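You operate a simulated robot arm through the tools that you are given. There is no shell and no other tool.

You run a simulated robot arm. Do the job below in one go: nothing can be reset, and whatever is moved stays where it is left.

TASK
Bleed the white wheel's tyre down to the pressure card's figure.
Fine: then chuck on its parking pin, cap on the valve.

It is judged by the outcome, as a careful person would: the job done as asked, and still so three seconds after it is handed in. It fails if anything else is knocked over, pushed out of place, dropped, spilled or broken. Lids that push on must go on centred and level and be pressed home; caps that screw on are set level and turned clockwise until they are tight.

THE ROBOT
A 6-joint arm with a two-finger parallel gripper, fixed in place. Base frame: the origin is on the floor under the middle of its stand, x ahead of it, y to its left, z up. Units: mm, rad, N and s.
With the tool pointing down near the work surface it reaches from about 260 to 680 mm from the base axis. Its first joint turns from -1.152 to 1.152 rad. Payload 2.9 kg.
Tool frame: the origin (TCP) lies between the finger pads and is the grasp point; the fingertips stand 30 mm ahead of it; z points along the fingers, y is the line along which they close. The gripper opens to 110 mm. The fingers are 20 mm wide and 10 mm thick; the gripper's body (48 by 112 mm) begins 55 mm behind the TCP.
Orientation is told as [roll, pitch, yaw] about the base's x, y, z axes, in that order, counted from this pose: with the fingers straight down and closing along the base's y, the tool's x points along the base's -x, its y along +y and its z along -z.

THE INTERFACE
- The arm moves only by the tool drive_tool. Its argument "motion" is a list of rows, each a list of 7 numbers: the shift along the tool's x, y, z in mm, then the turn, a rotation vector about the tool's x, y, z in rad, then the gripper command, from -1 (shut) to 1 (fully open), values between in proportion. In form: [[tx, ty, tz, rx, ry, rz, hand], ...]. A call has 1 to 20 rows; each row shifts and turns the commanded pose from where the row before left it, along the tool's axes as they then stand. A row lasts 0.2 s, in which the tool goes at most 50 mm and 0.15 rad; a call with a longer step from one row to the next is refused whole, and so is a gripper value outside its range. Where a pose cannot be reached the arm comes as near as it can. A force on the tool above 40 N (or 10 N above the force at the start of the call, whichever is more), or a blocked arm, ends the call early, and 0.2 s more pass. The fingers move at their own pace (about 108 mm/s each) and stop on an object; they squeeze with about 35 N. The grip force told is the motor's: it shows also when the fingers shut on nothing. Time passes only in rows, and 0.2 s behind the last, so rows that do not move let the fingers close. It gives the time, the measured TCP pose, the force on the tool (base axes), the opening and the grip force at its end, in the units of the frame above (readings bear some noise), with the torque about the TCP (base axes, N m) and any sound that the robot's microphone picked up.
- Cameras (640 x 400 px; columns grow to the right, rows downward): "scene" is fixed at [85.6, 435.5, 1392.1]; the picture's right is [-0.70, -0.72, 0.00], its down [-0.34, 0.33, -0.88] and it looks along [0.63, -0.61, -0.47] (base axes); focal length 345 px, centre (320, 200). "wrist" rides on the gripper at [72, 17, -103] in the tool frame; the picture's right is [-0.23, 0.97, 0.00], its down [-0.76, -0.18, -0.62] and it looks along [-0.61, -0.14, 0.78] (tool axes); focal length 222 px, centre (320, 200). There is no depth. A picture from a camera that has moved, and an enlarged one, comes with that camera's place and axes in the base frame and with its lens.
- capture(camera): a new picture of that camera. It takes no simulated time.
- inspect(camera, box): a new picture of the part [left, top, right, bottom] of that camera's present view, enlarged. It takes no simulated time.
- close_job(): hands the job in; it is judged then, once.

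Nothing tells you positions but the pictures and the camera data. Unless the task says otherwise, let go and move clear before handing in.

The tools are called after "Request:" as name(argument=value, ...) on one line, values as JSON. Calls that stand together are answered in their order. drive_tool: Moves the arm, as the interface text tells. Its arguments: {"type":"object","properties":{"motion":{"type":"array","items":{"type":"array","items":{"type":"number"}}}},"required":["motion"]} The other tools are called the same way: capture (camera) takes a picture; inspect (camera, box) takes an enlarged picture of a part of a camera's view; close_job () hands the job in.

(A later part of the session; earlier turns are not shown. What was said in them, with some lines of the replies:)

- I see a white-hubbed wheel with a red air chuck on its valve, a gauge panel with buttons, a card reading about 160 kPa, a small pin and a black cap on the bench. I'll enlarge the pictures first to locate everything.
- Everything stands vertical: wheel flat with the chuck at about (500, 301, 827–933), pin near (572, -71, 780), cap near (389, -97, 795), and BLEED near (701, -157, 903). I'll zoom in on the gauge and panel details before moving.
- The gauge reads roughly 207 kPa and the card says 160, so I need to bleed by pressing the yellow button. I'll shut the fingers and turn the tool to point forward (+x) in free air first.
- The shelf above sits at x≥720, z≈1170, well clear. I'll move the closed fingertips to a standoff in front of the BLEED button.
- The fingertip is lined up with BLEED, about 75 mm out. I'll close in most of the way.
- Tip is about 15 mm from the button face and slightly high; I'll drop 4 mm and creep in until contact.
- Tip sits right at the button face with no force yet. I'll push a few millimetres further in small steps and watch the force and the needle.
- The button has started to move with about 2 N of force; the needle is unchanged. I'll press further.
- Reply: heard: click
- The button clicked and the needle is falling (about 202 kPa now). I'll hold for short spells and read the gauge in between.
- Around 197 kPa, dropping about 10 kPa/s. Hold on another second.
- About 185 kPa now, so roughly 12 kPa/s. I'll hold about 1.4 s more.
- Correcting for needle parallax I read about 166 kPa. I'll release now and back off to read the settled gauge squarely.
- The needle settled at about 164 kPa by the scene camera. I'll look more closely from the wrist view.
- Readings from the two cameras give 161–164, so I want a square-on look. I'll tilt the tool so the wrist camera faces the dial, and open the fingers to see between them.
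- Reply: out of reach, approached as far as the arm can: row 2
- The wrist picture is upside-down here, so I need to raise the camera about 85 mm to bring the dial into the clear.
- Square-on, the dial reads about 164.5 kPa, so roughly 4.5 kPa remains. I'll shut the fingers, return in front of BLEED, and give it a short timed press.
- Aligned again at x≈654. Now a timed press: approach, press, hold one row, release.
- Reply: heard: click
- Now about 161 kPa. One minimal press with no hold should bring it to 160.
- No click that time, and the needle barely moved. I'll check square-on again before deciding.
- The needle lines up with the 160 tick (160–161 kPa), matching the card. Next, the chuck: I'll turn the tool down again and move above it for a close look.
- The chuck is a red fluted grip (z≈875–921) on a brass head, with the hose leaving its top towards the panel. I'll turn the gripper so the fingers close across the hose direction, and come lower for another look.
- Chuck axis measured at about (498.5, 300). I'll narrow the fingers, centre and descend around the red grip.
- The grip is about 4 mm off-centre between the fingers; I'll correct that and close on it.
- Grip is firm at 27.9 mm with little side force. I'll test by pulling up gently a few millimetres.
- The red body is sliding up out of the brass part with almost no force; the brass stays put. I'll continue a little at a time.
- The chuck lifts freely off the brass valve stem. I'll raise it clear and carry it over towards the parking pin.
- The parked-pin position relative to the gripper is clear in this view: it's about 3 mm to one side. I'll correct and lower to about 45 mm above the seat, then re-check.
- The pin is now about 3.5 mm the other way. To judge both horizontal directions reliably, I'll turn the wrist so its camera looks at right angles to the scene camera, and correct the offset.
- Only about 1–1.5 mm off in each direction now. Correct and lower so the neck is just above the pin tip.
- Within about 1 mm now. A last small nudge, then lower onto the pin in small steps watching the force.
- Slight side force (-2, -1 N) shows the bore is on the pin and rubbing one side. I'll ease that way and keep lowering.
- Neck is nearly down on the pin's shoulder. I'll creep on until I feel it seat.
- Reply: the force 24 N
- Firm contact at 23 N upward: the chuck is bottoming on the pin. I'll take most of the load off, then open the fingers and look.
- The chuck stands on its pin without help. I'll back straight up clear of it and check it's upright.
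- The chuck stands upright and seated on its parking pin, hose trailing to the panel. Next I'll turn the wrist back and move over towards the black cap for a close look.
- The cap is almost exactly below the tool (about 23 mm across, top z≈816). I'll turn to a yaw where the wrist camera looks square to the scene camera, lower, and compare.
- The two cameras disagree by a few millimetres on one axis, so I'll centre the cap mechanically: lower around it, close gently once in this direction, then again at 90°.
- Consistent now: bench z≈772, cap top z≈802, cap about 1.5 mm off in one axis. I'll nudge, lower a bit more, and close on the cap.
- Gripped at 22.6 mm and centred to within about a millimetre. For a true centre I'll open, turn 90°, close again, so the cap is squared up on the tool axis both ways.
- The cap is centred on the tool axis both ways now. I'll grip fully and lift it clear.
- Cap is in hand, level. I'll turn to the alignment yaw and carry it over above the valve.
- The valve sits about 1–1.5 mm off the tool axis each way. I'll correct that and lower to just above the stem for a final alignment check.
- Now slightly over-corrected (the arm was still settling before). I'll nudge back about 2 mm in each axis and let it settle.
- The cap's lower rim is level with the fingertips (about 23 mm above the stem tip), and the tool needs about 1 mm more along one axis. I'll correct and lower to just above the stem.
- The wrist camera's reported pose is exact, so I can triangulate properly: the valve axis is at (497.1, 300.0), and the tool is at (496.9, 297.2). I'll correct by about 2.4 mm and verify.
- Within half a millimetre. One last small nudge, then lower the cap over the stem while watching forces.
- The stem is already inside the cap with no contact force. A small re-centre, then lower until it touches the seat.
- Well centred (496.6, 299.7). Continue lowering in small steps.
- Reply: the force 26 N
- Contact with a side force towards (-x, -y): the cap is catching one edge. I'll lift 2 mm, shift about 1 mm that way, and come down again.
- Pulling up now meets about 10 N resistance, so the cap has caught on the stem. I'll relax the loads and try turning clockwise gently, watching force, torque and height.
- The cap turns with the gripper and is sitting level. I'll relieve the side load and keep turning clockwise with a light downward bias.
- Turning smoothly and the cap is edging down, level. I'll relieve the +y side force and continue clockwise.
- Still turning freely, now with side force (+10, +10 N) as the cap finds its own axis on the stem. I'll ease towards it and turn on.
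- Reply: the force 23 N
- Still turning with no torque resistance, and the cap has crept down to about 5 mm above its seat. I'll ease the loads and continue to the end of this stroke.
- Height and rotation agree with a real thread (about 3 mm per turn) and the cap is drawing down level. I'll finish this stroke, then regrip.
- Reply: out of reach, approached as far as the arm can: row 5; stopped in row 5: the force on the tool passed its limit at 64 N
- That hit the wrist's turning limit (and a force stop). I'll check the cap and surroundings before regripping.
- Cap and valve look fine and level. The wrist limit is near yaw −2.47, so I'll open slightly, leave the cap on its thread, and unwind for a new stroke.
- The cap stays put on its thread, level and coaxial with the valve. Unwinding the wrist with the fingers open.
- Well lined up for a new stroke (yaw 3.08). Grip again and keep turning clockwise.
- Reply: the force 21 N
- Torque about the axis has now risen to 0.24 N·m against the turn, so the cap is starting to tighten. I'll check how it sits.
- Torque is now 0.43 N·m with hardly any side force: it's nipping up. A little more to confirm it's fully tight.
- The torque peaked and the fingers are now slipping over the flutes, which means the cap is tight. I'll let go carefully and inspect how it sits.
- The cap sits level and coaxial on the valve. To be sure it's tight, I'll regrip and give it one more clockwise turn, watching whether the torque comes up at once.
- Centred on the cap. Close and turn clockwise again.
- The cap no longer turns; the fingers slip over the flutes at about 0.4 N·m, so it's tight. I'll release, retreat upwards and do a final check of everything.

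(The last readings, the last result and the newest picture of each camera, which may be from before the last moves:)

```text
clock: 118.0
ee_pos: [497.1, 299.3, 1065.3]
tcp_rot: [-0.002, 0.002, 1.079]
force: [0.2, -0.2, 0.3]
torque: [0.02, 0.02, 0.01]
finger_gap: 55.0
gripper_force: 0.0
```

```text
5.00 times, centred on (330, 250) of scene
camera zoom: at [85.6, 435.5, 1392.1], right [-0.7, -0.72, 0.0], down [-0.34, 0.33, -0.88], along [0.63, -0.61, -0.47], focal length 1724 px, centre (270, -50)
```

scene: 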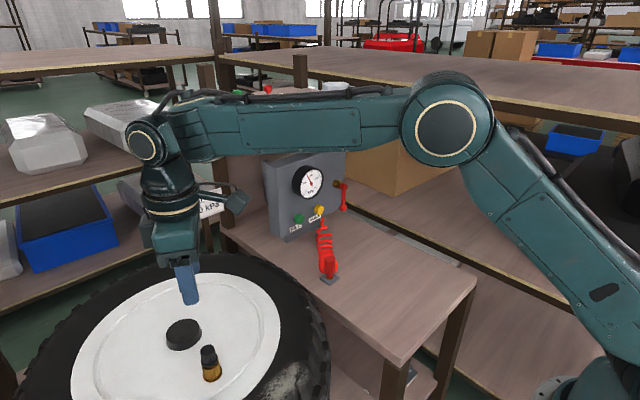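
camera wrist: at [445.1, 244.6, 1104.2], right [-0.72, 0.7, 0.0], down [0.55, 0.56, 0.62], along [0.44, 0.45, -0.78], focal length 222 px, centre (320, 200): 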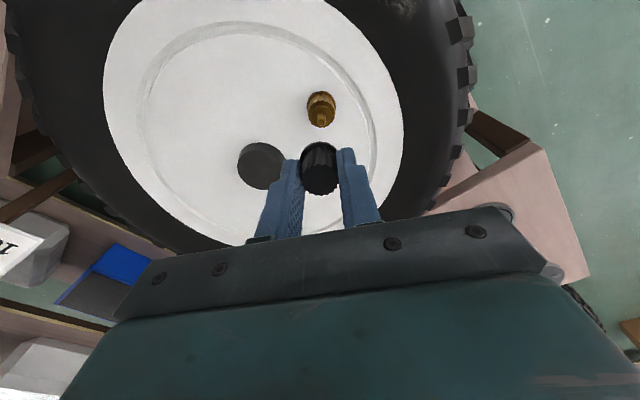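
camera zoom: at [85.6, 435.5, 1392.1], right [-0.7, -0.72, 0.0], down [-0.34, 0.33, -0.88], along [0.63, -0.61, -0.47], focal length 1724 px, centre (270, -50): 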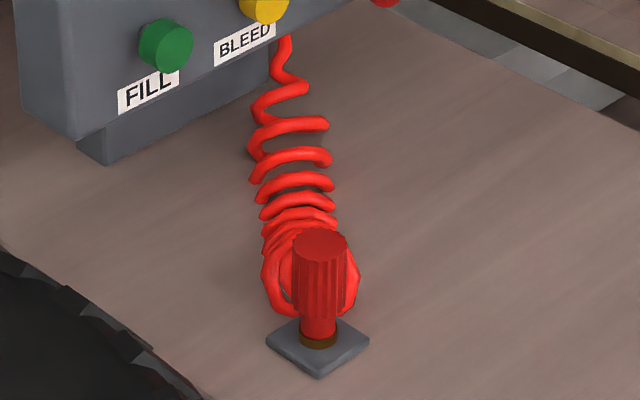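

Request:
inspect(camera="scene", box=[318, 248, 344, 290])

Request:
inspect(camera="scene", box=[295, 165, 321, 193])

```text
9.52 times, centred on (331, 269) of scene
camera zoom: at [85.6, 435.5, 1392.1], right [-0.7, -0.72, 0.0], down [-0.34, 0.33, -0.88], along [0.63, -0.61, -0.47], focal length 3283 px, centre (215, -457)
```

zoom: 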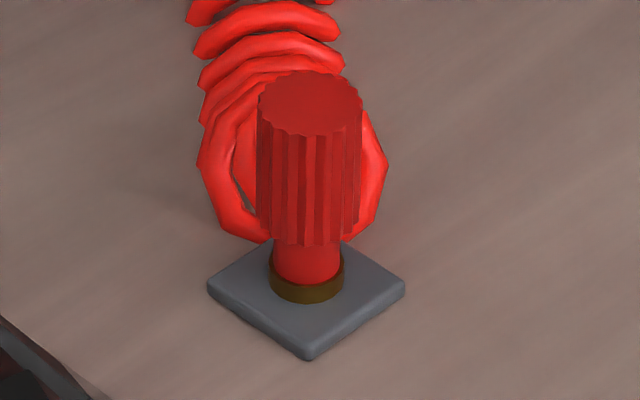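

```text
14.29 times, centred on (308, 179) of scene
camera zoom: at [85.6, 435.5, 1392.1], right [-0.7, -0.72, 0.0], down [-0.34, 0.33, -0.88], along [0.63, -0.61, -0.47], focal length 4924 px, centre (491, 500)
```

zoom: 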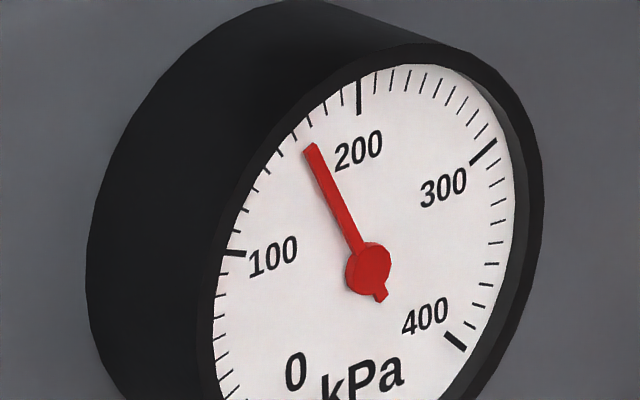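

Everything checks out:
- **Gauge:** it reads about 160 kPa, matching the card.
- **Chuck:** it sits square and flush on its parking pin.
- **Cap:** it is level and tight on the valve.

The gripper is empty and well clear, so I'm handing the job in.

Request:
close_job()

```text
The job is handed in.
```

I bled the white wheel's tyre to the card's 160 kPa, parked the chuck on its pin and screwed the cap onto the valve. The job is handed in, with no verdict returned.

- **Pressure:** the gauge reads about 160 kPa (160–161 by my readings). It started at about 206.
- **Chuck:** it lifted off the valve freely and now sits upright and flush on its parking pin.
- **Cap:** it is level on the valve. I turned it clockwise until it stopped and the fingers slipped over its ribs at about 0.4 N·m.
- **Force stop:** during the first turn of the cap, the wrist reached its turning limit and the force spiked to 64 N, which stopped the arm. I let go and checked that the cap was still level, then took a fresh grip to finish.

I saw nothing else moved or knocked. The gripper was open and clear when I handed in.
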